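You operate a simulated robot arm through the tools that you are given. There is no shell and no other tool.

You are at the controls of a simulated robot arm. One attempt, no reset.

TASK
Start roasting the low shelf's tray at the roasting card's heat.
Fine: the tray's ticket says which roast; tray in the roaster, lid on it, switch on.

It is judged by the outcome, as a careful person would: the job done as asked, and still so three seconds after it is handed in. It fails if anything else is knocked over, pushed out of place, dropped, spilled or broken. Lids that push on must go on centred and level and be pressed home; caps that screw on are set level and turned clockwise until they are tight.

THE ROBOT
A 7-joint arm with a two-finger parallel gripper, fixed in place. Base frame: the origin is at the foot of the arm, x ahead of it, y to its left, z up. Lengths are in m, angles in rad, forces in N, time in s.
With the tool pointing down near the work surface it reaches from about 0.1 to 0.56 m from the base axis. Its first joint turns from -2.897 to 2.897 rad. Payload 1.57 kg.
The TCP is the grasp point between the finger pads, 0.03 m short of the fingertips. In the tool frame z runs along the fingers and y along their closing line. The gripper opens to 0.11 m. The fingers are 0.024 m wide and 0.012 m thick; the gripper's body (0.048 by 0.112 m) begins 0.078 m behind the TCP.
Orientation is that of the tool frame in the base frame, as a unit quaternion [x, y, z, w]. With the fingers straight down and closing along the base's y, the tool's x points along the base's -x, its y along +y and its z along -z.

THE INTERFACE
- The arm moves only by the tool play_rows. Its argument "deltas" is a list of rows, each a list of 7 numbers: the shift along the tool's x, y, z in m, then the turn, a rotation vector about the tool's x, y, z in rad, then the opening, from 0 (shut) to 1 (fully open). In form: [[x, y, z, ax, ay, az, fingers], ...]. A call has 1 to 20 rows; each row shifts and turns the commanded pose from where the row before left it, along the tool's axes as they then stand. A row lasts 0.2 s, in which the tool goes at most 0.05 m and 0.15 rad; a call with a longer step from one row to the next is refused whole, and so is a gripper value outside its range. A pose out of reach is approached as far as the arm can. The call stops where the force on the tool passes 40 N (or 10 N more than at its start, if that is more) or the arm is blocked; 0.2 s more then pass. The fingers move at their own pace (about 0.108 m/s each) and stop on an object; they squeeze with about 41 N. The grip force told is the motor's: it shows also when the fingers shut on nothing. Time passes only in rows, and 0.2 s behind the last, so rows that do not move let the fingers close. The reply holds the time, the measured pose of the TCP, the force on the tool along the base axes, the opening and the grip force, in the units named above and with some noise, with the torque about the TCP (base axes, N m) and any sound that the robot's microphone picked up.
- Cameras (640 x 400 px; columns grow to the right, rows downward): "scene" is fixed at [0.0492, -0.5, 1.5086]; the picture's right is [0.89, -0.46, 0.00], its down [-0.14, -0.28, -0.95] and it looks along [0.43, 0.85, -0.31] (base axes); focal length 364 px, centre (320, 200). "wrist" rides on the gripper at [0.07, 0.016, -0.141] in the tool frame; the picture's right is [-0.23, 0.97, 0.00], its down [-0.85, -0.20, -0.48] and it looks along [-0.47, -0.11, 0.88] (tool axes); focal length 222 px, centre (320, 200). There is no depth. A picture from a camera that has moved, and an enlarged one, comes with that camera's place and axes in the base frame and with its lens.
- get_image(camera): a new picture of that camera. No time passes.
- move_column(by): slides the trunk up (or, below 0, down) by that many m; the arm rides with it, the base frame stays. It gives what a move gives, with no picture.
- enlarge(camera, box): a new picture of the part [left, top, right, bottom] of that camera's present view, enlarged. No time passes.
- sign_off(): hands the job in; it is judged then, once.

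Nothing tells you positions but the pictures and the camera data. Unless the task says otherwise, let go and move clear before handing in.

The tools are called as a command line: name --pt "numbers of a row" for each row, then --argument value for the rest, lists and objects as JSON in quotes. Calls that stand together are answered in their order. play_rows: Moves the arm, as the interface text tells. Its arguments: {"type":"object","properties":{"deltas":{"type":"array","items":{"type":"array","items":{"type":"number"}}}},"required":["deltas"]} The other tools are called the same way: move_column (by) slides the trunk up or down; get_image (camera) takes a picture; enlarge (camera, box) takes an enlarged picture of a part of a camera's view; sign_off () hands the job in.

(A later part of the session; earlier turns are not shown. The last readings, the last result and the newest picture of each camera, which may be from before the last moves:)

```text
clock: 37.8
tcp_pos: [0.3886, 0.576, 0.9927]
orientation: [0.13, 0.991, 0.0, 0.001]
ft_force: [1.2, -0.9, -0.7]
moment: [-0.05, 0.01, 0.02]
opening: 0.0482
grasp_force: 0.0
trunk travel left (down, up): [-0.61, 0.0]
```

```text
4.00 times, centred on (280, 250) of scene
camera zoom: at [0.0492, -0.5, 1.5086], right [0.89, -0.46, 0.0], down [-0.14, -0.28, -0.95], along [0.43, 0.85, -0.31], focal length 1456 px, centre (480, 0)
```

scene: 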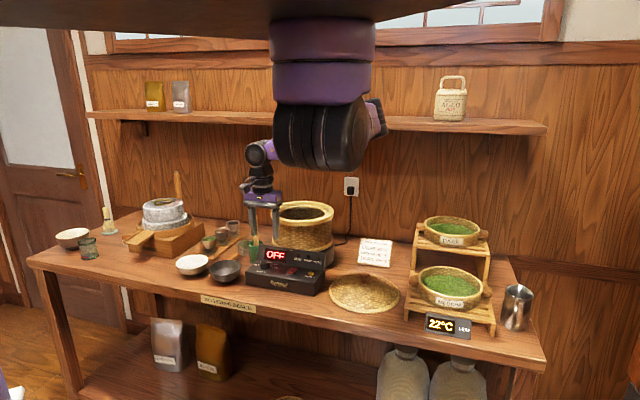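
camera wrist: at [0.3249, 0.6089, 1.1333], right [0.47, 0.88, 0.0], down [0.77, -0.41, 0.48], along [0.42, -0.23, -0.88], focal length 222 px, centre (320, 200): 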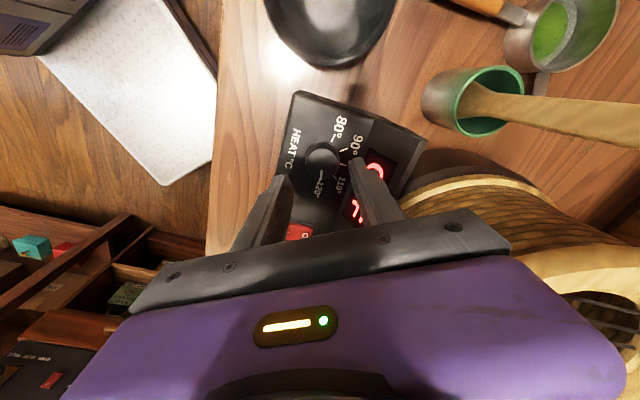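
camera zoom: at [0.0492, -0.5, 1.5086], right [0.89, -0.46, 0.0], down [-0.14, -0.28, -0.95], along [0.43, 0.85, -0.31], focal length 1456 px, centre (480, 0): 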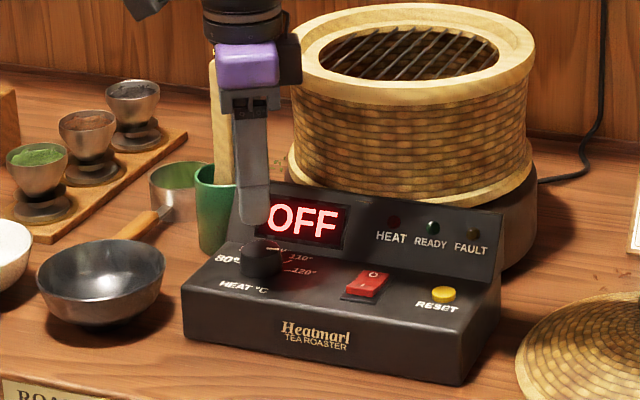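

enlarge --camera "wrist" --box '[260, 100, 420, 240]'

```text
2.86 times, centred on (340, 170) of wrist
camera zoom: at [0.3249, 0.6089, 1.1333], right [0.47, 0.88, 0.0], down [0.77, -0.41, 0.48], along [0.42, -0.23, -0.88], focal length 635 px, centre (263, 286)
```

zoom: 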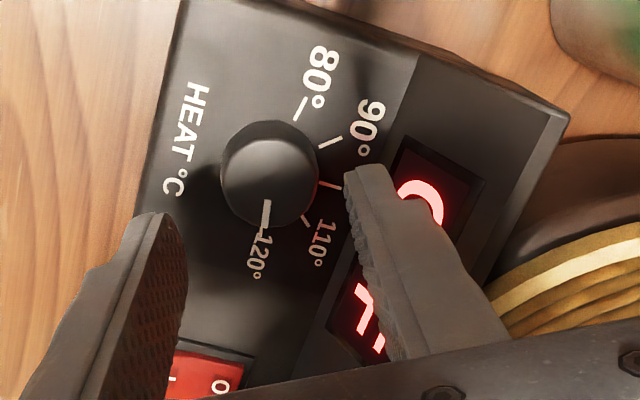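

Knob centre refined to (0.3915, 0.5765). Descending around it and closing gently.

play_rows --pt "-0.0028 0.0013 0.02 0 0 0 0.44" --pt "0 0 0.02 0 0 0 0.44" --pt "0 0 0.0147 0 0 0 0.44" --pt "0 0 0 0 0 0 0.44"

get_image --camera "wrist"

enlarge --camera "scene" --box '[240, 230, 320, 300]'

```text
clock: 38.8
tcp_pos: [0.3903, 0.5761, 0.9365]
orientation: [0.131, 0.991, -0.002, 0.001]
ft_force: [0.2, 0.1, -1.1]
moment: [-0.02, 0.02, 0.0]
opening: 0.0483
grasp_force: 0.0
trunk travel left (down, up): [-0.61, 0.0]
```

```text
taken
camera wrist: at [0.3272, 0.609, 1.0777], right [0.47, 0.88, 0.0], down [0.77, -0.41, 0.48], along [0.42, -0.23, -0.88], focal length 222 px, centre (320, 200)
```

wrist: 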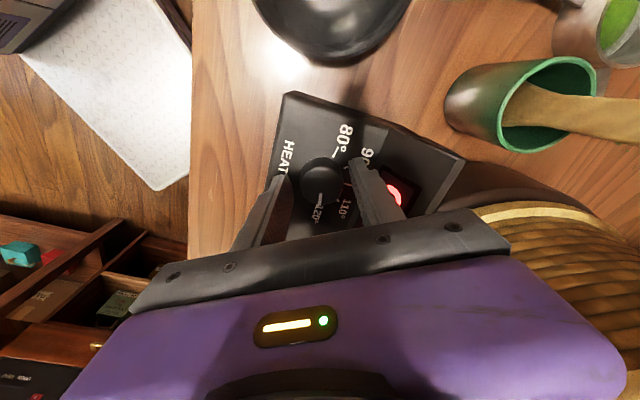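

```text
5.71 times, centred on (280, 265) of scene
camera zoom: at [0.0492, -0.5, 1.5086], right [0.89, -0.46, 0.0], down [-0.14, -0.28, -0.95], along [0.43, 0.85, -0.31], focal length 2080 px, centre (549, -171)
```

zoom: 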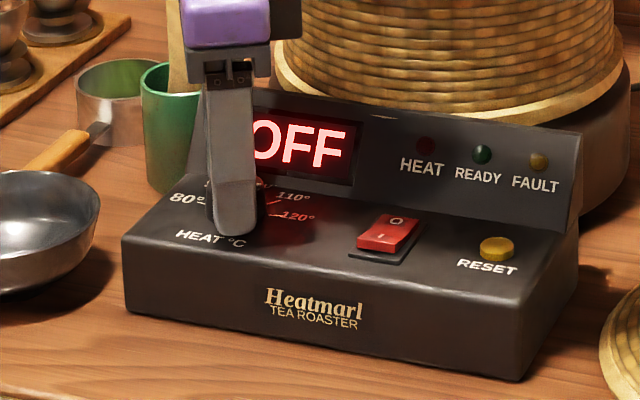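

The fingers straddle the knob. Closing on it.

play_rows --pt "0 0 0 0 0 0 0.3" --pt "0 0 0 0 0 0 0.2" --pt "0 0 0 0 0 0 0.2"

enlarge --camera "wrist" --box '[260, 90, 420, 240]'

```text
clock: 39.6
tcp_pos: [0.3901, 0.5767, 0.9365]
orientation: [0.131, 0.991, 0.0, 0.001]
ft_force: [0.8, 8.8, -3.2]
moment: [0.46, -0.04, 0.07]
opening: 0.0348
grasp_force: 42.0
trunk travel left (down, up): [-0.61, 0.0]
```

```text
2.67 times, centred on (340, 165) of wrist
camera zoom: at [0.3276, 0.6098, 1.078], right [0.47, 0.88, 0.0], down [0.77, -0.41, 0.48], along [0.42, -0.23, -0.88], focal length 592 px, centre (267, 293)
```

zoom: 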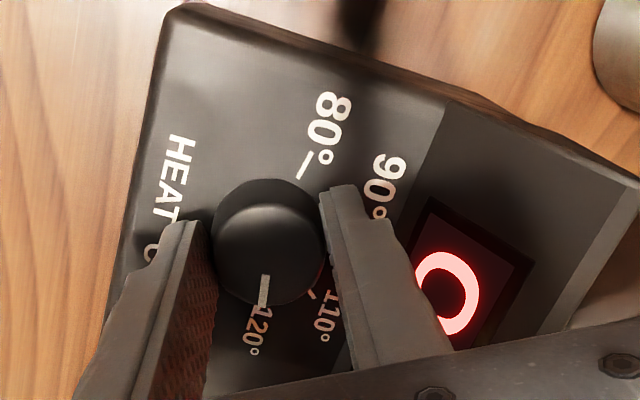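

Gripped firmly at 34.8 mm. Turning counter-clockwise about 60° first, then checking.

play_rows --pt "0 0.0005 0 0 0 -0.1 0.2" --pt "0 0 0 0 0 -0.12 0.2" --pt "0 0 0 0 0 -0.12 0.2" --pt "0 0 0 0 0 -0.12 0.2" --pt "0 0 0 0 0 -0.12 0.2" --pt "0 0 0 0 0 -0.12 0.2" --pt "0 0 0 0 0 -0.12 0.2" --pt "0 0 0 0 0 -0.12 0.2" --pt "0 0 0 0 0 -0.11 0.2"

enlarge --camera "wrist" --box '[260, 90, 420, 240]'

```text
clock: 41.6
tcp_pos: [0.3926, 0.5752, 0.9367]
orientation: [-0.385, 0.923, -0.002, 0.0]
ft_force: [-3.9, -13.0, 6.2]
moment: [-0.13, -0.56, 0.0]
opening: 0.0347
grasp_force: 42.4
trunk travel left (down, up): [-0.61, 0.0]
```

```text
2.67 times, centred on (340, 165) of wrist
camera zoom: at [0.3306, 0.5367, 1.0782], right [-0.53, 0.85, 0.0], down [0.74, 0.47, 0.48], along [0.41, 0.25, -0.88], focal length 592 px, centre (267, 293)
```

zoom: 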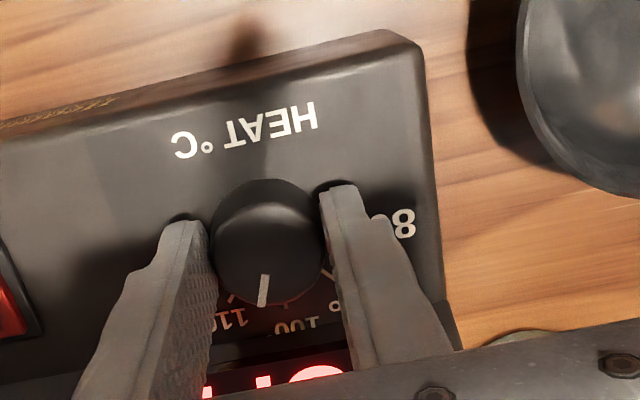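

The knob turns with the gripper (pointer now between 100 and 110). Continuing the remaining ~60°.

play_rows --pt "0 0 0 0 0 -0.12 0.2" --pt "0 0 0 0 0 -0.12 0.2" --pt "0 0 0 0 0 -0.12 0.2" --pt "0 0 0 0 0 -0.12 0.2" --pt "0 0 0 0 0 -0.12 0.2" --pt "0 0 0 0 0 -0.12 0.2" --pt "0 0 0 0 0 -0.12 0.2" --pt "0 0 0 0 0 -0.12 0.2" --pt "0 0 0 0 0 -0.08 0.2"

enlarge --camera "wrist" --box '[260, 90, 420, 240]'

enlarge --camera "scene" --box '[240, 230, 320, 300]'

```text
clock: 43.6
tcp_pos: [0.3931, 0.5748, 0.9377]
orientation: [0.793, -0.609, 0.005, 0.002]
ft_force: [10.7, -26.4, -11.2]
moment: [-0.29, -0.19, 0.01]
opening: 0.0346
grasp_force: 42.0
trunk travel left (down, up): [-0.61, 0.0]
```

```text
2.67 times, centred on (340, 165) of wrist
camera zoom: at [0.3946, 0.5035, 1.0787], right [-1.0, -0.03, 0.0], down [-0.03, 0.88, 0.47], along [-0.01, 0.47, -0.88], focal length 592 px, centre (267, 293)
```

zoom: 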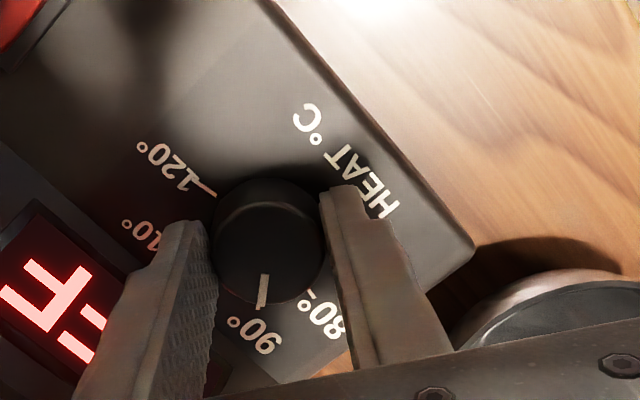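

```text
5.71 times, centred on (280, 265) of scene
camera zoom: at [0.0492, -0.5, 1.5086], right [0.89, -0.46, 0.0], down [-0.14, -0.28, -0.95], along [0.43, 0.85, -0.31], focal length 2080 px, centre (549, -171)
```

zoom: 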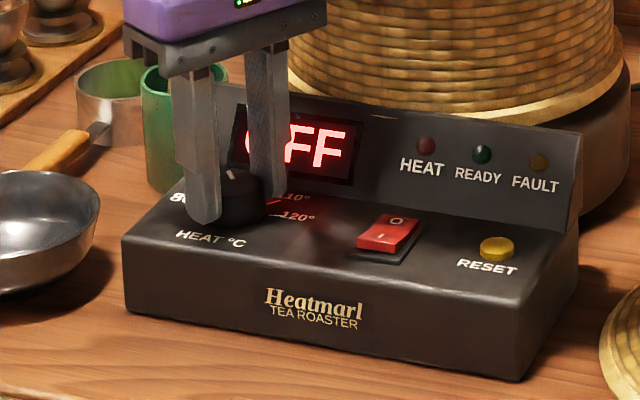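

The pointer is near the 90° label. Releasing and lifting to inspect it.

play_rows --pt "0 0 0 0 0 0 0.41" --pt "0 0 0 0 0 0 0.41" --pt "0 0 -0.02 0 0 0 0.41" --pt "0 0 -0.03 0 0 0 0.41" --pt "0 0 -0.03 0 0 0 0.41"

enlarge --camera "wrist" --box '[240, 70, 400, 210]'

enlarge --camera "scene" --box '[255, 250, 305, 285]'

```text
clock: 44.8
tcp_pos: [0.3921, 0.577, 1.0168]
orientation: [0.793, -0.609, 0.001, 0.0]
ft_force: [0.3, -0.6, 0.2]
moment: [0.0, 0.0, -0.02]
opening: 0.0451
grasp_force: 0.1
trunk travel left (down, up): [-0.61, 0.0]
```

```text
2.86 times, centred on (320, 140) of wrist
camera zoom: at [0.3934, 0.5044, 1.1579], right [-1.0, -0.03, 0.0], down [-0.03, 0.88, 0.48], along [-0.01, 0.48, -0.88], focal length 635 px, centre (320, 371)
```

zoom: 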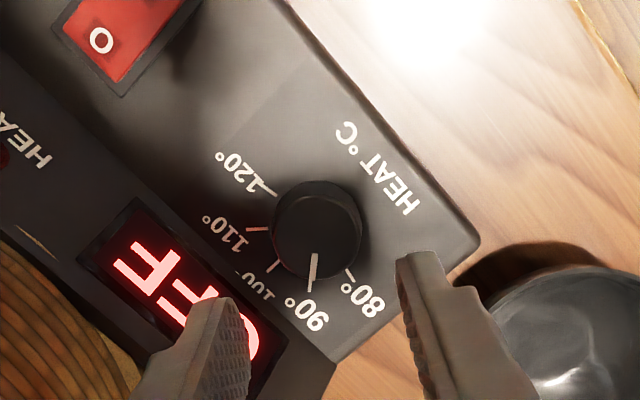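

```text
11.43 times, centred on (280, 268) of scene
camera zoom: at [0.0492, -0.5, 1.5086], right [0.89, -0.46, 0.0], down [-0.14, -0.28, -0.95], along [0.43, 0.85, -0.31], focal length 4160 px, centre (777, -571)
```

zoom: 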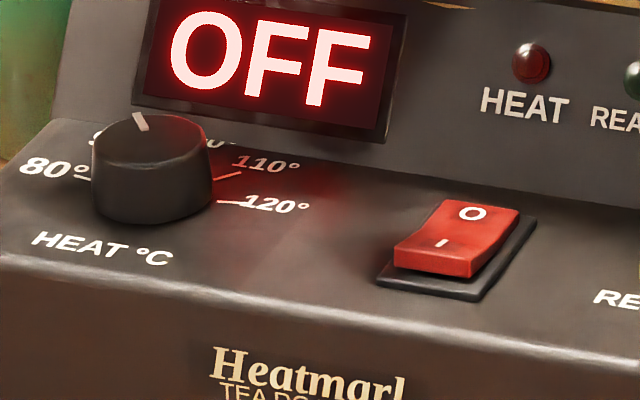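

enlarge --camera "wrist" --box '[295, 125, 355, 185]'

```text
6.67 times, centred on (325, 155) of wrist
camera zoom: at [0.3934, 0.5044, 1.1579], right [-1.0, -0.03, 0.0], down [-0.03, 0.88, 0.48], along [-0.01, 0.48, -0.88], focal length 1481 px, centre (287, 500)
```

zoom: 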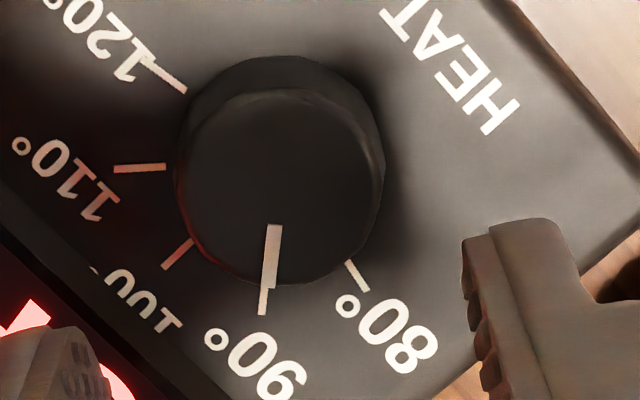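

The dial is set to 90°. Now I'll lift, turn the tool, and move over toward the rack to inspect the low tray.

play_rows --pt "0 0 -0.04 0 0 0 0.41" --pt "0 0 -0.04 0 0 0.1 0.41" --pt "0.02 0 -0.03 0 0 0.15 0.41" --pt "0.02 0 0 0 0 0.15 0.41" --pt "0.02 0 0 0 0 0.15 0.41" --pt "0.02 0 0 0 0 0.15 0.41" --pt "0.02 0 0 0 0 0.15 0.41" --pt "0.02 0 0 0 0 0.15 0.41" --pt "0.0 0 0 0 0 0.15 0.41" --pt "0 0 0 0 0 0.15 0.41" --pt "0 0 0 0 0 0.15 0.41" --pt "0 0 0 0 0 0.15 0.41" --pt "0 0 0 0 0 0.15 0.41" --pt "0 0 0 0 0 0.084 0.41"

```text
clock: 47.8
tcp_pos: [0.3663, 0.463, 1.1275]
orientation: [0.003, 1.0, -0.002, 0.0]
ft_force: [0.4, 0.4, 0.1]
moment: [0.0, 0.0, -0.03]
opening: 0.0452
grasp_force: 0.1
trunk travel left (down, up): [-0.61, 0.0]
```

play_rows --pt "-0.0245 -0.026 0 0 0 0 0.41" --pt "-0.0245 -0.026 0 0 0 0 0.41" --pt "-0.0245 -0.026 0 0 0 0 0.41" --pt "-0.0245 -0.026 0 0 0 0 0.41" --pt "-0.0245 -0.026 0 0 0 0 0.41" --pt "-0.0245 -0.026 0 0 0 0 0.41" --pt "-0.0245 -0.026 0 0 0 0 0.41" --pt "-0.0245 -0.026 0 0 0 0 0.41" --pt "-0.0245 -0.026 0 0 0 0 0.41" --pt "-0.0245 -0.026 0 0 0 0 0.41"

get_image --camera "wrist"

get_image --camera "scene"

```text
clock: 50.0
tcp_pos: [0.6103, 0.2008, 1.1259]
orientation: [0.002, 1.0, -0.001, 0.0]
ft_force: [0.3, 1.0, -1.0]
moment: [-0.05, 0.01, -0.01]
opening: 0.0452
grasp_force: 0.1
trunk travel left (down, up): [-0.61, 0.0]
```

```text
taken
camera wrist: at [0.5404, 0.217, 1.2682], right [0.23, 0.97, 0.0], down [0.85, -0.2, 0.48], along [0.47, -0.11, -0.88], focal length 222 px, centre (320, 200)
```

wrist: 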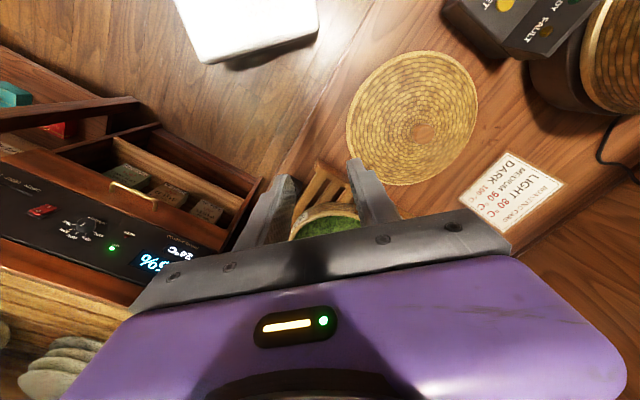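

```text
taken
```

scene: 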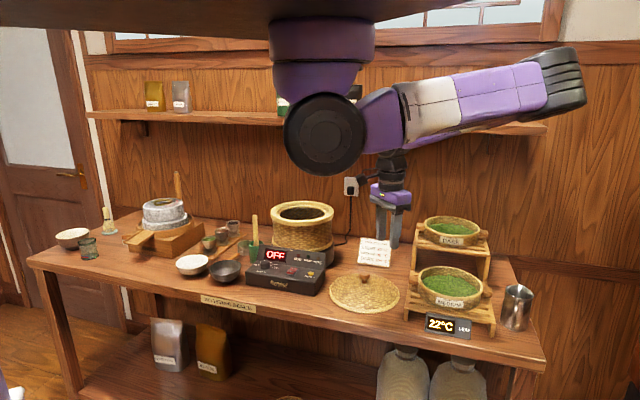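

play_rows --pt "0 0 0 0 0 0.131 0.41" --pt "0 0 0 0 0 0.131 0.41" --pt "0 0 0 0 0 0.131 0.41" --pt "0 0 0 0 0 0.131 0.41" --pt "0 0 0 0 0 0.131 0.41" --pt "0 0 0 0 0 0.13 0.41" --pt "-0.032 0.013 0 0 0 0 0.41" --pt "-0.032 0.013 0 0 0 0 0.41" --pt "-0.032 0.013 0 0 0 0 0.41" --pt "-0.032 0.013 0 0 0 0 0.41" --pt "-0.032 0.013 0 0 0 0 0.41" --pt "-0.031 0.013 0 0 0 0 0.41"

get_image --camera "wrist"

get_image --camera "scene"

```text
clock: 52.6
tcp_pos: [0.8014, 0.1242, 1.1278]
orientation: [0.384, 0.923, -0.002, 0.001]
ft_force: [-0.1, 0.1, 0.3]
moment: [-0.04, -0.02, 0.01]
opening: 0.0452
grasp_force: 0.0
trunk travel left (down, up): [-0.61, 0.0]
```

```text
taken
camera wrist: at [0.7641, 0.1849, 1.2694], right [0.85, 0.53, 0.0], down [0.46, -0.75, 0.48], along [0.25, -0.41, -0.88], focal length 222 px, centre (320, 200)
```

wrist: 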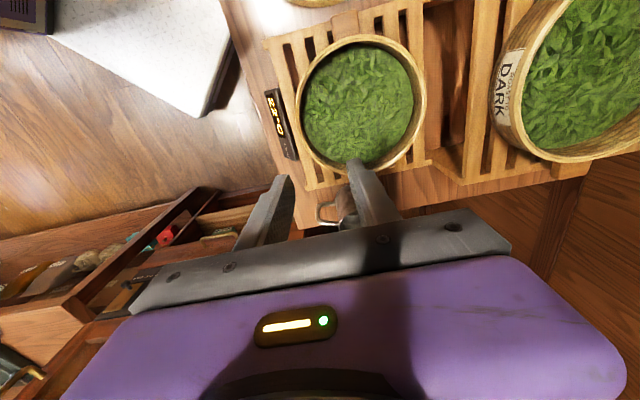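

```text
taken
```

scene: 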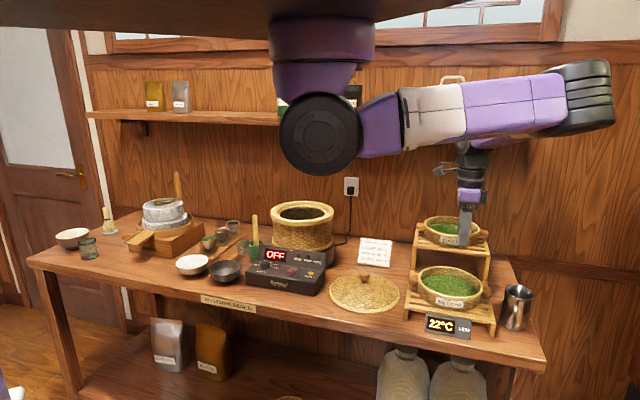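

enlarge --camera "wrist" --box '[250, 0, 450, 230]'

enlarge --camera "scene" --box '[400, 250, 540, 340]'

```text
1.74 times, centred on (350, 115) of wrist
camera zoom: at [0.7641, 0.1849, 1.2694], right [0.85, 0.53, 0.0], down [0.46, -0.75, 0.48], along [0.25, -0.41, -0.88], focal length 386 px, centre (268, 348)
```

zoom: 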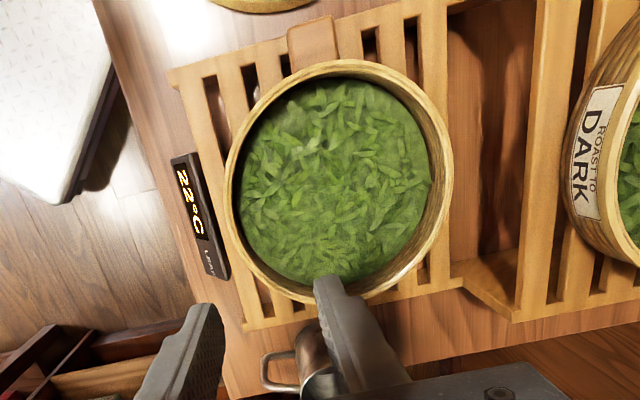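

```text
4.44 times, centred on (470, 295) of scene
camera zoom: at [0.0492, -0.5, 1.5086], right [0.89, -0.46, 0.0], down [-0.14, -0.28, -0.95], along [0.43, 0.85, -0.31], focal length 1618 px, centre (-347, -222)
```

zoom: 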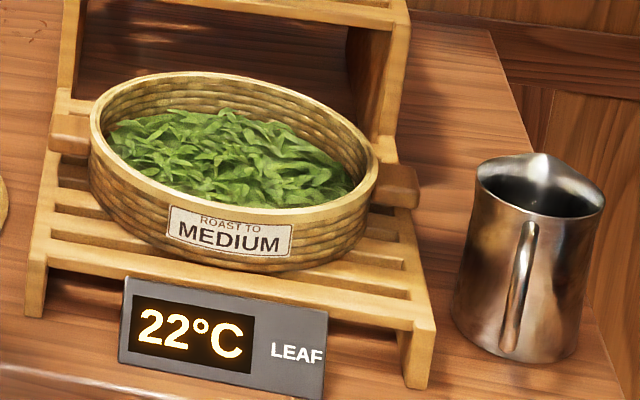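

The low tray's rim is about 18 cm across, centred near (0.824, 0.18), with wooden handles left and right. Before lifting it, I'll survey the roaster from above to see how the tray seats.

play_rows --pt "0.031 0.0155 0 0 0 0 0.41" --pt "0.031 0.0155 0 0 0 0 0.41" --pt "0.031 0.0155 0 0 0 0 0.41" --pt "0.031 0.0155 0 0 0 0 0.41" --pt "0.031 0.0155 0 0 0 0 0.41" --pt "0.031 0.0155 0 0 0 0 0.41" --pt "0.031 0.0155 0 0 0 0 0.41" --pt "0.031 0.0155 0 0 0 0 0.41" --pt "0.031 0.0155 0 0 0 0 0.41" --pt "0.031 0.0155 0 0 0 0 0.41" --pt "0.031 0.0155 0 0 0 0 0.41" --pt "0.031 0.0155 0 0 0 0 0.41"

get_image --camera "wrist"

get_image --camera "scene"

```text
clock: 55.2
tcp_pos: [0.6714, 0.5206, 1.1282]
orientation: [0.385, 0.923, -0.001, 0.001]
ft_force: [0.1, 0.0, 0.0]
moment: [0.06, -0.02, 0.0]
opening: 0.0451
grasp_force: 0.1
trunk travel left (down, up): [-0.61, 0.0]
```

```text
taken
camera wrist: at [0.6343, 0.5801, 1.2691], right [0.85, 0.52, 0.0], down [0.46, -0.75, 0.48], along [0.25, -0.41, -0.88], focal length 222 px, centre (320, 200)
```

wrist: 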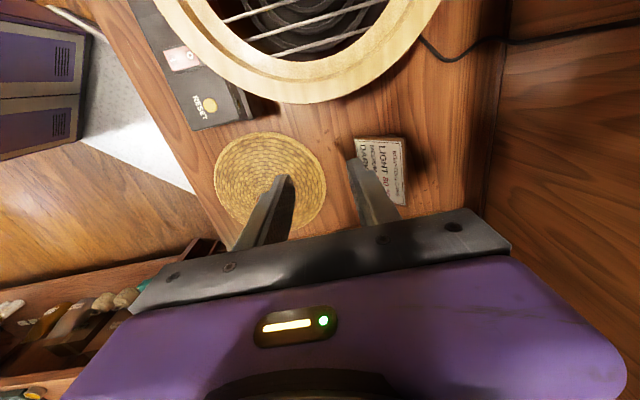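

```text
taken
```

scene: 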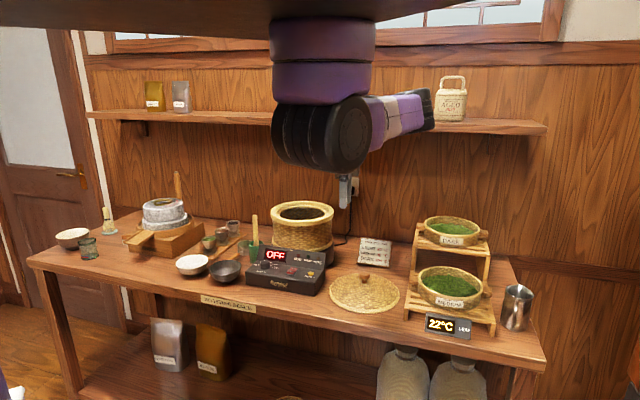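

play_rows --pt "0.025 0.0135 0 0 0 0 0.41" --pt "0.025 0.0135 0 0 0 0 0.41" --pt "0.0225 0.0135 0 0 0 0 0.41"

get_image --camera "wrist"

```text
clock: 56.0
tcp_pos: [0.6487, 0.5995, 1.1259]
orientation: [0.385, 0.923, -0.001, 0.001]
ft_force: [0.2, -0.8, 0.7]
moment: [0.03, 0.04, -0.02]
opening: 0.0449
grasp_force: 0.1
trunk travel left (down, up): [-0.61, 0.0]
```

```text
taken
camera wrist: at [0.6111, 0.6598, 1.2674], right [0.85, 0.52, 0.0], down [0.46, -0.75, 0.48], along [0.25, -0.41, -0.88], focal length 222 px, centre (320, 200)
```

wrist: 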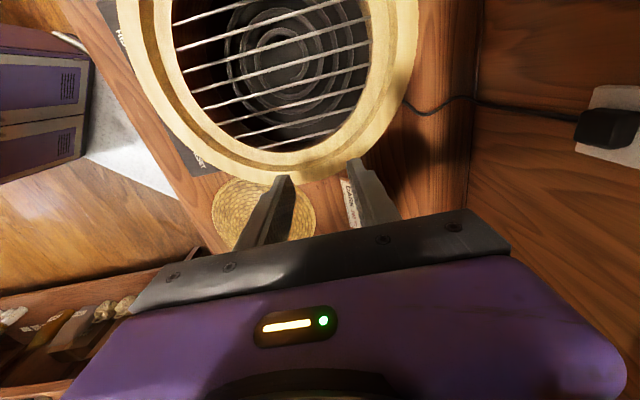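

enlarge --camera "wrist" --box '[110, 0, 430, 200]'

enlarge --camera "scene" --box '[260, 195, 345, 270]'

```text
2.00 times, centred on (270, 100) of wrist
camera zoom: at [0.6111, 0.6598, 1.2674], right [0.85, 0.52, 0.0], down [0.46, -0.75, 0.48], along [0.25, -0.41, -0.88], focal length 444 px, centre (420, 400)
```

zoom: 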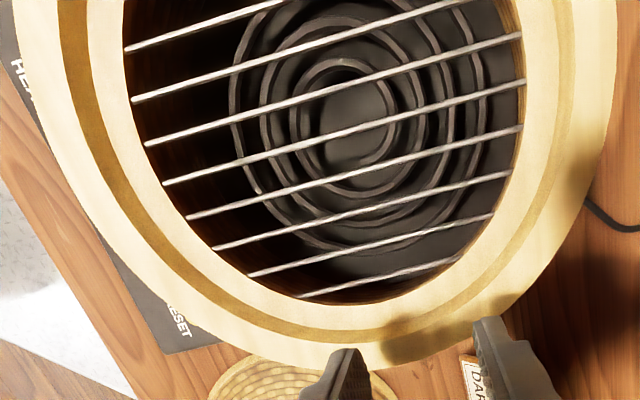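

```text
5.33 times, centred on (302, 232) of scene
camera zoom: at [0.0492, -0.5, 1.5086], right [0.89, -0.46, 0.0], down [-0.14, -0.28, -0.95], along [0.43, 0.85, -0.31], focal length 1942 px, centre (413, 27)
```

zoom: 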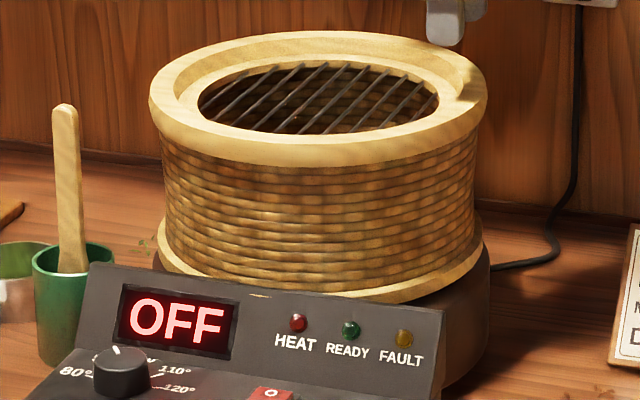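

enlarge --camera "wrist" --box '[110, 0, 270, 110]'

enlarge --camera "wrist" --box '[270, 0, 430, 110]'

enlarge --camera "wrist" --box '[190, 100, 350, 210]'

```text
3.64 times, centred on (190, 55) of wrist
camera zoom: at [0.6111, 0.6598, 1.2674], right [0.85, 0.52, 0.0], down [0.46, -0.75, 0.48], along [0.25, -0.41, -0.88], focal length 808 px, centre (793, 727)
```

zoom: 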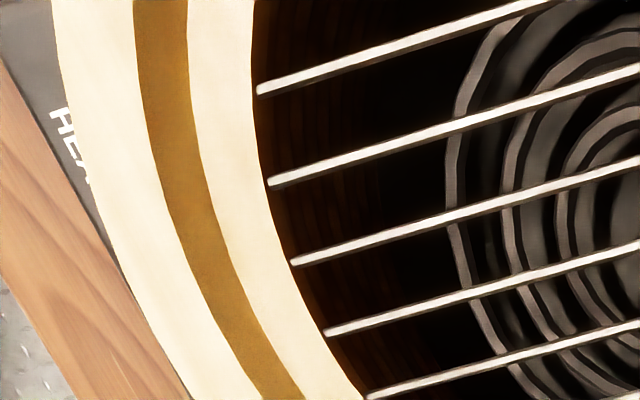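

```text
3.64 times, centred on (350, 55) of wrist
camera zoom: at [0.6111, 0.6598, 1.2674], right [0.85, 0.52, 0.0], down [0.46, -0.75, 0.48], along [0.25, -0.41, -0.88], focal length 808 px, centre (211, 727)
```

zoom: 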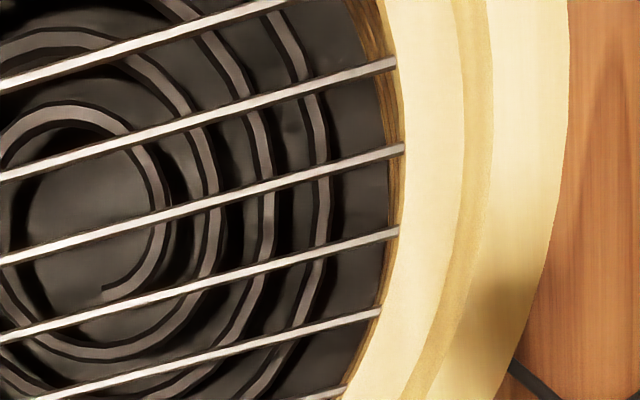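

```text
3.64 times, centred on (270, 155) of wrist
camera zoom: at [0.6111, 0.6598, 1.2674], right [0.85, 0.52, 0.0], down [0.46, -0.75, 0.48], along [0.25, -0.41, -0.88], focal length 808 px, centre (502, 364)
```

zoom: 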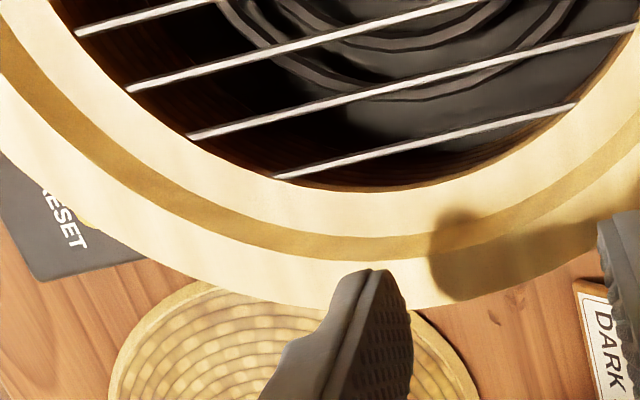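

I now have the roaster: centre ≈ (0.570, 0.655), outer radius 0.115, ring top z ≈ 1.055, with a recess (radius 0.10, 16 mm deep) for the tray and handles that clear the ring. I'll test whether the arm can hold height 1.165 here, as needed to carry the tray in.

play_rows --pt "0 0 -0.02 0 0 0 0.41" --pt "0 0 -0.02 0 0 0 0.41" --pt "0.0 0 0 0 0 0 0.41"

get_image --camera "scene"

```text
clock: 56.8
tcp_pos: [0.6489, 0.5901, 1.1533]
orientation: [0.388, 0.922, -0.011, -0.003]
ft_force: [0.5, -0.3, 1.7]
moment: [-0.02, 0.0, 0.0]
opening: 0.0452
grasp_force: 0.1
trunk travel left (down, up): [-0.61, 0.0]
```

```text
taken
```

scene: 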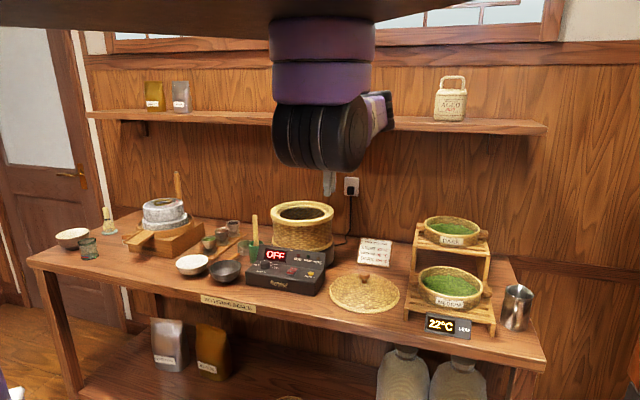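

Here the arm tops out near z 1.15, so for the tray I'll use its left handle and swing it so that handle faces the front of the roaster, where reach is better. Going back to hover above the tray's left handle.

play_rows --pt "-0.029 -0.0151 0.01 0 0 0 0.5" --pt "-0.029 -0.0151 0.01 0 0 0 0.5" --pt "-0.029 -0.0151 0.01 0 0 0 0.5" --pt "-0.029 -0.0151 0.01 0 0 0 0.5" --pt "-0.029 -0.0151 0.0 0 0 0 0.5" --pt "-0.029 -0.0151 0.0 0 0 0 0.5" --pt "-0.029 -0.0151 0.0 0 0 0 0.5" --pt "-0.029 -0.0151 0.0 0 0 0 0.5" --pt "-0.029 -0.0151 0.01 0 0 0 0.5" --pt "-0.029 -0.0151 0.02 0 0 0 0.5" --pt "-0.0291 -0.0149 0.02 0 0 0.047 0.5"

get_image --camera "wrist"

get_image --camera "scene"

```text
clock: 59.2
tcp_pos: [0.7538, 0.2523, 1.0772]
orientation: [0.406, 0.914, 0.0, 0.0]
ft_force: [0.3, -0.7, -0.4]
moment: [-0.04, 0.01, -0.01]
opening: 0.055
grasp_force: 0.1
trunk travel left (down, up): [-0.61, 0.0]
```

```text
taken
camera wrist: at [0.7193, 0.3142, 1.2195], right [0.87, 0.48, 0.0], down [0.43, -0.77, 0.48], along [0.23, -0.42, -0.88], focal length 222 px, centre (320, 200)
```

wrist: 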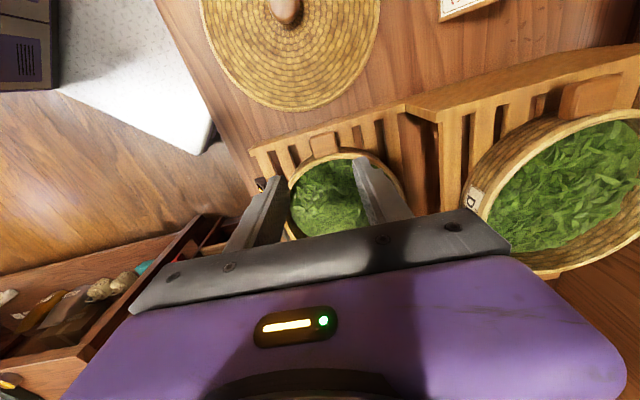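

```text
taken
```

scene: 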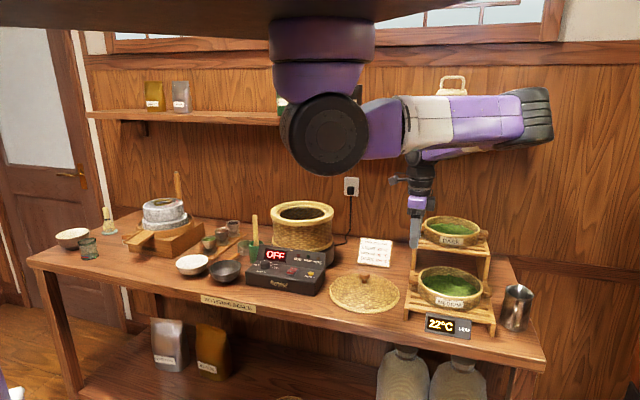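

enlarge --camera "wrist" --box '[240, 100, 420, 240]'

enlarge --camera "wrist" --box '[190, 0, 400, 130]'

```text
2.86 times, centred on (330, 170) of wrist
camera zoom: at [0.7193, 0.3142, 1.2195], right [0.87, 0.48, 0.0], down [0.43, -0.77, 0.48], along [0.23, -0.42, -0.88], focal length 635 px, centre (291, 286)
```

zoom: 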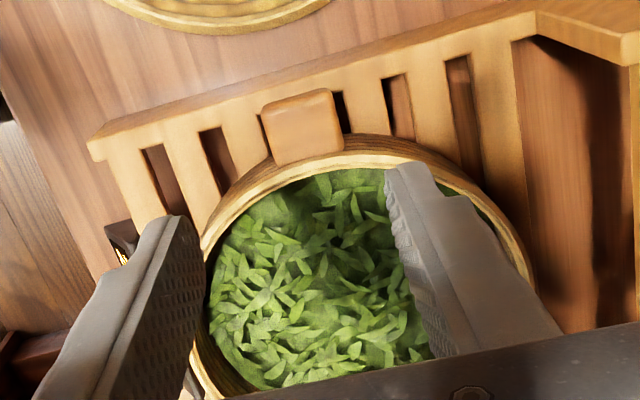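

```text
3.05 times, centred on (295, 65) of wrist
camera zoom: at [0.7193, 0.3142, 1.2195], right [0.87, 0.48, 0.0], down [0.43, -0.77, 0.48], along [0.23, -0.42, -0.88], focal length 677 px, centre (396, 611)
```

zoom: 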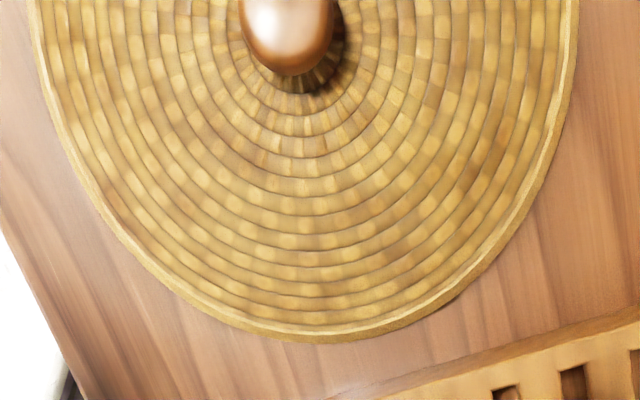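

Handle centre is about (0.757, 0.255). I'll align and come down partway, then verify heights from the scene camera.

play_rows --pt "0 0.005 0.02 0 0 0 0.5" --pt "0 0 0.03 0 0 0 0.5" --pt "0 0 0.03 0 0 0 0.5" --pt "0 0 0.017 0 0 0 0.5" --pt "0 0 0 0 0 0 0.5"

enlarge --camera "wrist" --box '[240, 80, 420, 220]'

enlarge --camera "scene" --box '[385, 230, 505, 330]'

```text
clock: 60.4
tcp_pos: [0.7589, 0.2578, 0.9828]
orientation: [0.406, 0.914, 0.0, 0.001]
ft_force: [-0.7, 0.4, 0.1]
moment: [0.01, -0.05, -0.01]
opening: 0.0549
grasp_force: 0.1
trunk travel left (down, up): [-0.61, 0.0]
```

```text
2.86 times, centred on (330, 150) of wrist
camera zoom: at [0.7248, 0.3199, 1.1236], right [0.87, 0.48, 0.0], down [0.42, -0.77, 0.48], along [0.23, -0.42, -0.88], focal length 635 px, centre (291, 343)
```

zoom: 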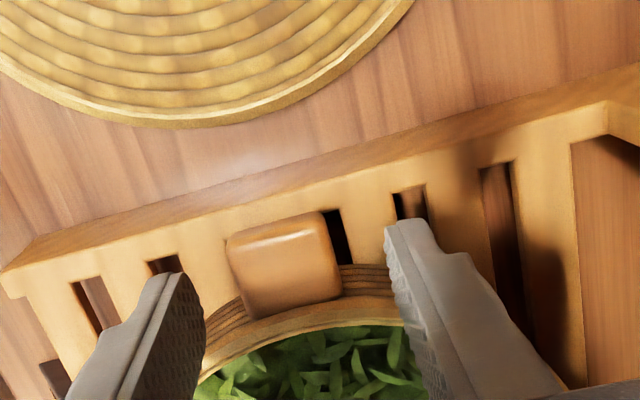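

```text
4.00 times, centred on (445, 280) of scene
camera zoom: at [0.0492, -0.5, 1.5086], right [0.89, -0.46, 0.0], down [-0.14, -0.28, -0.95], along [0.43, 0.85, -0.31], focal length 1456 px, centre (-180, -120)
```

zoom: 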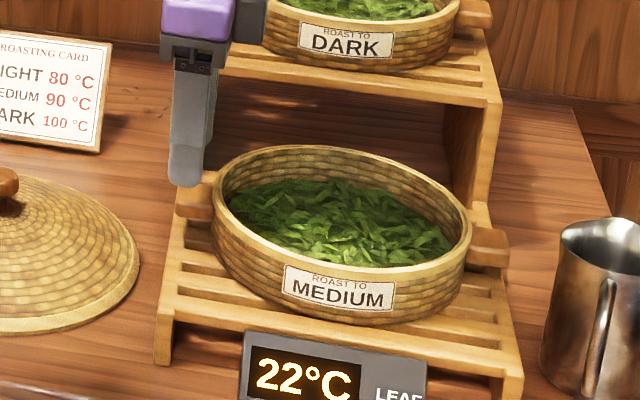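

play_rows --pt "0 0 0.02 0 0 0 0.5" --pt "0 0 0.018 0 0 0 0.5" --pt "0 0 0 0 0 0 0.5"

enlarge --camera "wrist" --box '[240, 80, 420, 220]'

enlarge --camera "scene" --box '[400, 260, 450, 300]'

```text
clock: 61.2
tcp_pos: [0.7588, 0.2585, 0.9447]
orientation: [0.406, 0.914, 0.0, 0.001]
ft_force: [0.2, 0.3, 0.4]
moment: [-0.02, 0.01, 0.01]
opening: 0.0551
grasp_force: 0.0
trunk travel left (down, up): [-0.61, 0.0]
```

```text
2.86 times, centred on (330, 150) of wrist
camera zoom: at [0.7248, 0.3201, 1.0857], right [0.87, 0.48, 0.0], down [0.43, -0.77, 0.48], along [0.23, -0.42, -0.88], focal length 635 px, centre (291, 343)
```

zoom: 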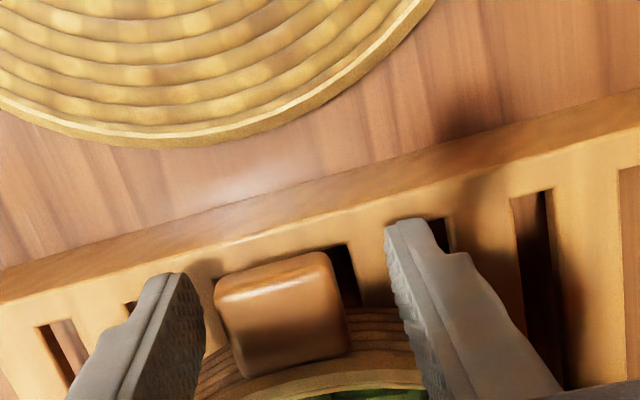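

```text
10.00 times, centred on (425, 280) of scene
camera zoom: at [0.0492, -0.5, 1.5086], right [0.89, -0.46, 0.0], down [-0.14, -0.28, -0.95], along [0.43, 0.85, -0.31], focal length 3640 px, centre (-730, -600)
```

zoom: 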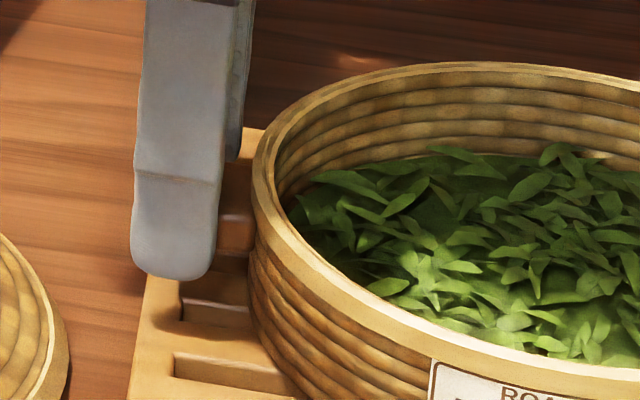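

The fingers straddle the handle with tips near its underside. I'll nudge to centre on it, raise 4 mm, and close.

play_rows --pt "-0.0015 -0.003 -0.004 0 0 0 0.5" --pt "0 0 0 0 0 0 0.4" --pt "0 0 0 0 0 0 0.3" --pt "0 0 0 0 0 0 0.1" --pt "0 0 0 0 0 0 0.1"

enlarge --camera "wrist" --box '[240, 80, 420, 220]'

enlarge --camera "scene" --box '[385, 230, 505, 330]'

```text
clock: 62.4
tcp_pos: [0.7581, 0.2547, 0.9488]
orientation: [0.406, 0.914, 0.0, 0.001]
ft_force: [0.8, -0.2, 0.1]
moment: [-0.11, -0.13, 0.12]
opening: 0.0333
grasp_force: 41.0
trunk travel left (down, up): [-0.61, 0.0]
```

```text
2.86 times, centred on (330, 150) of wrist
camera zoom: at [0.7232, 0.3163, 1.0896], right [0.87, 0.48, 0.0], down [0.42, -0.77, 0.48], along [0.23, -0.42, -0.88], focal length 635 px, centre (291, 343)
```

zoom: 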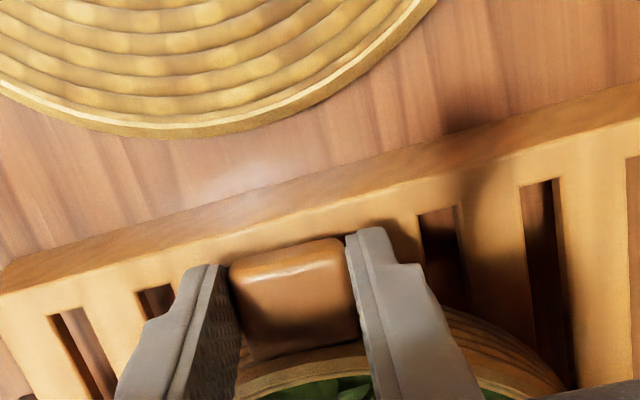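

```text
4.00 times, centred on (445, 280) of scene
camera zoom: at [0.0492, -0.5, 1.5086], right [0.89, -0.46, 0.0], down [-0.14, -0.28, -0.95], along [0.43, 0.85, -0.31], focal length 1456 px, centre (-180, -120)
```

zoom: 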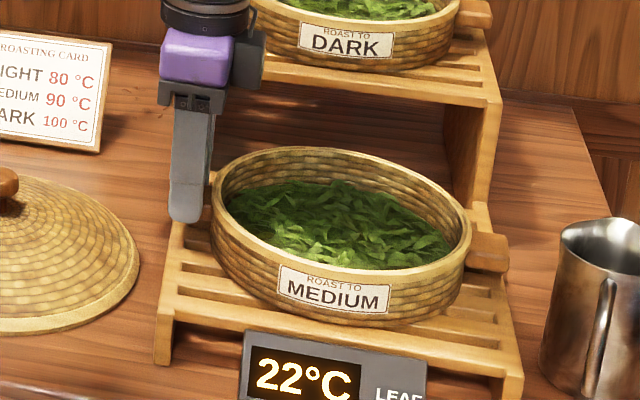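

Gripped at 33 mm. Lifting slowly about 2 cm and checking how level the tray hangs.

play_rows --pt "0 0 -0.003 0 0 0 0.1" --pt "0 0 -0.005 0 0 0 0.1" --pt "0 0 -0.006 0 0 0 0.1" --pt "0 0 -0.006 0 0 0 0.1" --pt "0 0 0 0 0 0 0.1"

enlarge --camera "scene" --box '[385, 230, 505, 330]'

get_image --camera "wrist"

```text
clock: 63.6
tcp_pos: [0.7558, 0.2525, 0.9688]
orientation: [0.406, 0.914, 0.0, 0.0]
ft_force: [0.1, 0.0, 0.2]
moment: [-0.02, 0.01, 0.02]
opening: 0.011
grasp_force: 0.0
trunk travel left (down, up): [-0.61, 0.0]
```

```text
4.00 times, centred on (445, 280) of scene
camera zoom: at [0.0492, -0.5, 1.5086], right [0.89, -0.46, 0.0], down [-0.14, -0.28, -0.95], along [0.43, 0.85, -0.31], focal length 1456 px, centre (-180, -120)
```

zoom: 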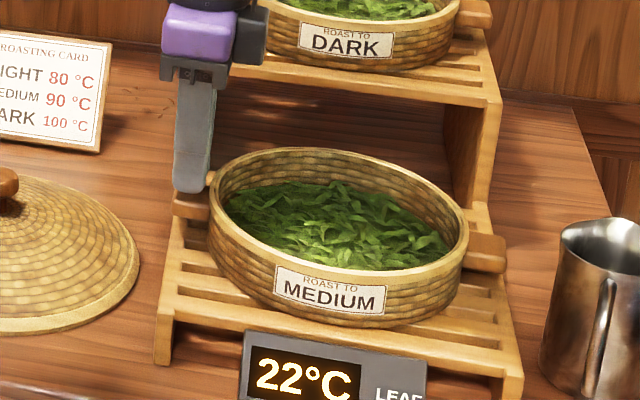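

```text
taken
camera wrist: at [0.7225, 0.3153, 1.1097], right [0.88, 0.48, 0.0], down [0.42, -0.77, 0.48], along [0.23, -0.42, -0.88], focal length 222 px, centre (320, 200)
```

wrist: 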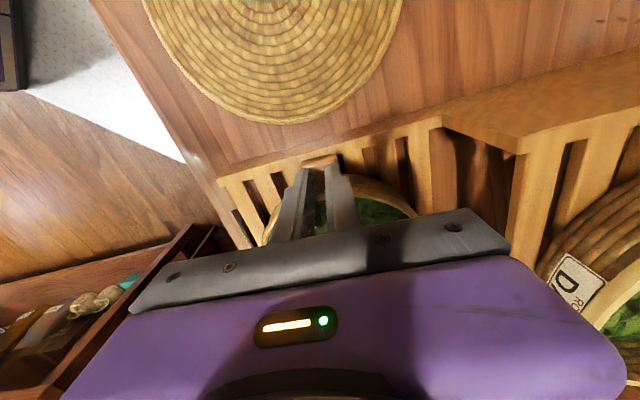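

The handle slipped out of the fingers; the tray is still resting on the shelf, nudged only a few millimetres. I'll look very closely at the handle and finger heights before trying again.

enlarge --camera "scene" --box '[415, 260, 445, 295]'

enlarge --camera "wrist" --box '[270, 130, 370, 230]'

```text
11.43 times, centred on (430, 278) of scene
camera zoom: at [0.0492, -0.5, 1.5086], right [0.89, -0.46, 0.0], down [-0.14, -0.28, -0.95], along [0.43, 0.85, -0.31], focal length 4160 px, centre (-937, -686)
```

zoom: 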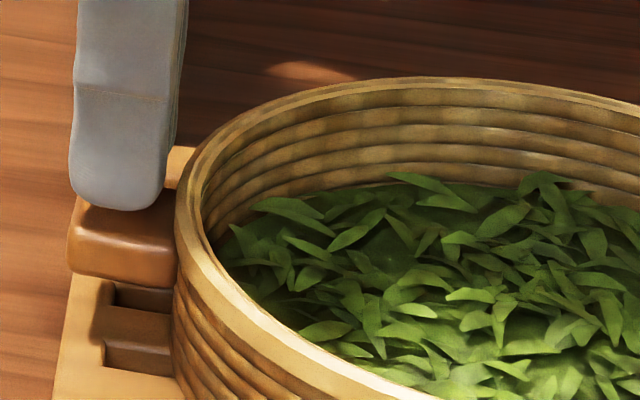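

```text
4.00 times, centred on (320, 180) of wrist
camera zoom: at [0.7225, 0.3153, 1.1097], right [0.88, 0.48, 0.0], down [0.42, -0.77, 0.48], along [0.23, -0.42, -0.88], focal length 888 px, centre (320, 280)
```

zoom: 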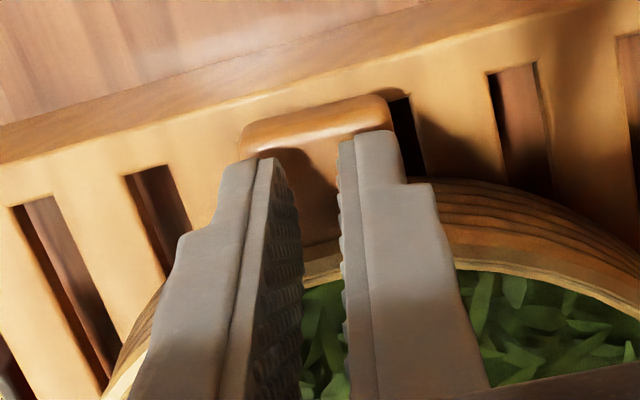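

The handle is only ~13 mm thick, so it gives a poor grip. A better grasp is the basket wall itself: one finger inside, one outside, beside the ticket. I'll rise, turn the tool to suit, and look down at the rim.

play_rows --pt "0 0 -0.02 0 0 0 0.1" --pt "0 0 -0.04 0 0 0 0.25" --pt "0 0 -0.04 0 0 0 0.25" --pt "0 0 0 0 0 0.137 0.25" --pt "0 0 0 0 0 0.137 0.25" --pt "0 0 0 0 0 0.137 0.25" --pt "0 0 0 0 0 0.137 0.25" --pt "0 0 0 0 0 0.137 0.25" --pt "0 0 0 0 0 0.137 0.25"

get_image --camera "wrist"

enlarge --camera "scene" --box '[385, 190, 545, 340]'

```text
clock: 65.6
tcp_pos: [0.758, 0.2541, 1.0667]
orientation: [0.738, 0.675, 0.0, 0.002]
ft_force: [0.0, 0.0, 0.2]
moment: [0.03, -0.01, 0.04]
opening: 0.0273
grasp_force: 0.0
trunk travel left (down, up): [-0.61, 0.0]
```

```text
taken
camera wrist: at [0.7804, 0.3214, 1.2087], right [0.95, -0.31, 0.0], down [-0.28, -0.83, 0.48], along [-0.15, -0.46, -0.88], focal length 222 px, centre (320, 200)
```

wrist: 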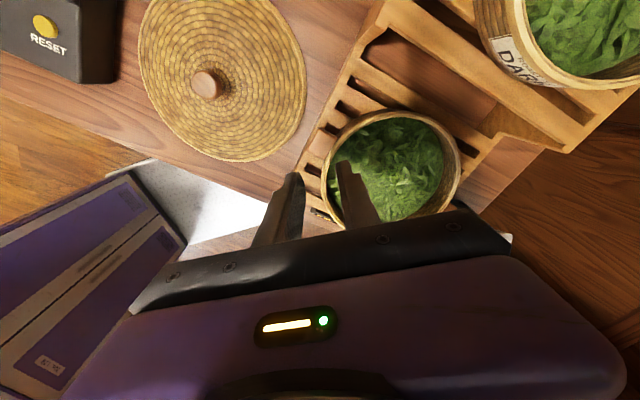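

```text
2.67 times, centred on (465, 265) of scene
camera zoom: at [0.0492, -0.5, 1.5086], right [0.89, -0.46, 0.0], down [-0.14, -0.28, -0.95], along [0.43, 0.85, -0.31], focal length 971 px, centre (-67, 27)
```

zoom: 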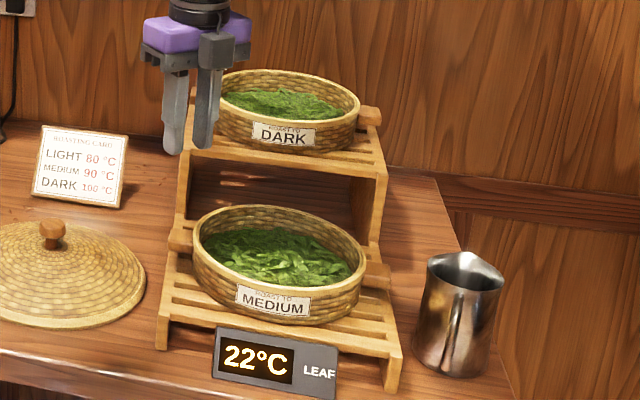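

enlarge --camera "wrist" --box '[300, 90, 480, 240]'

```text
2.67 times, centred on (390, 165) of wrist
camera zoom: at [0.7804, 0.3214, 1.2087], right [0.95, -0.31, 0.0], down [-0.28, -0.83, 0.48], along [-0.15, -0.46, -0.88], focal length 592 px, centre (133, 293)
```

zoom: 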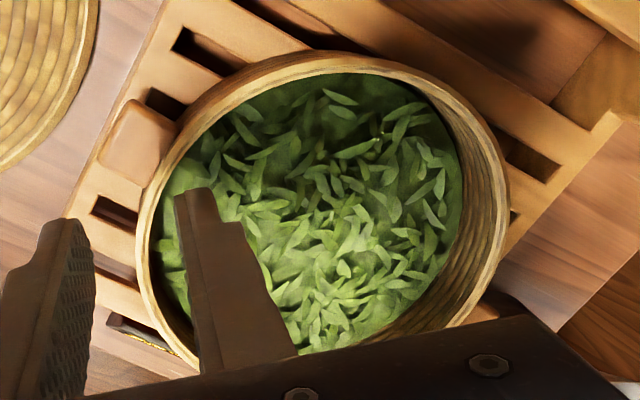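

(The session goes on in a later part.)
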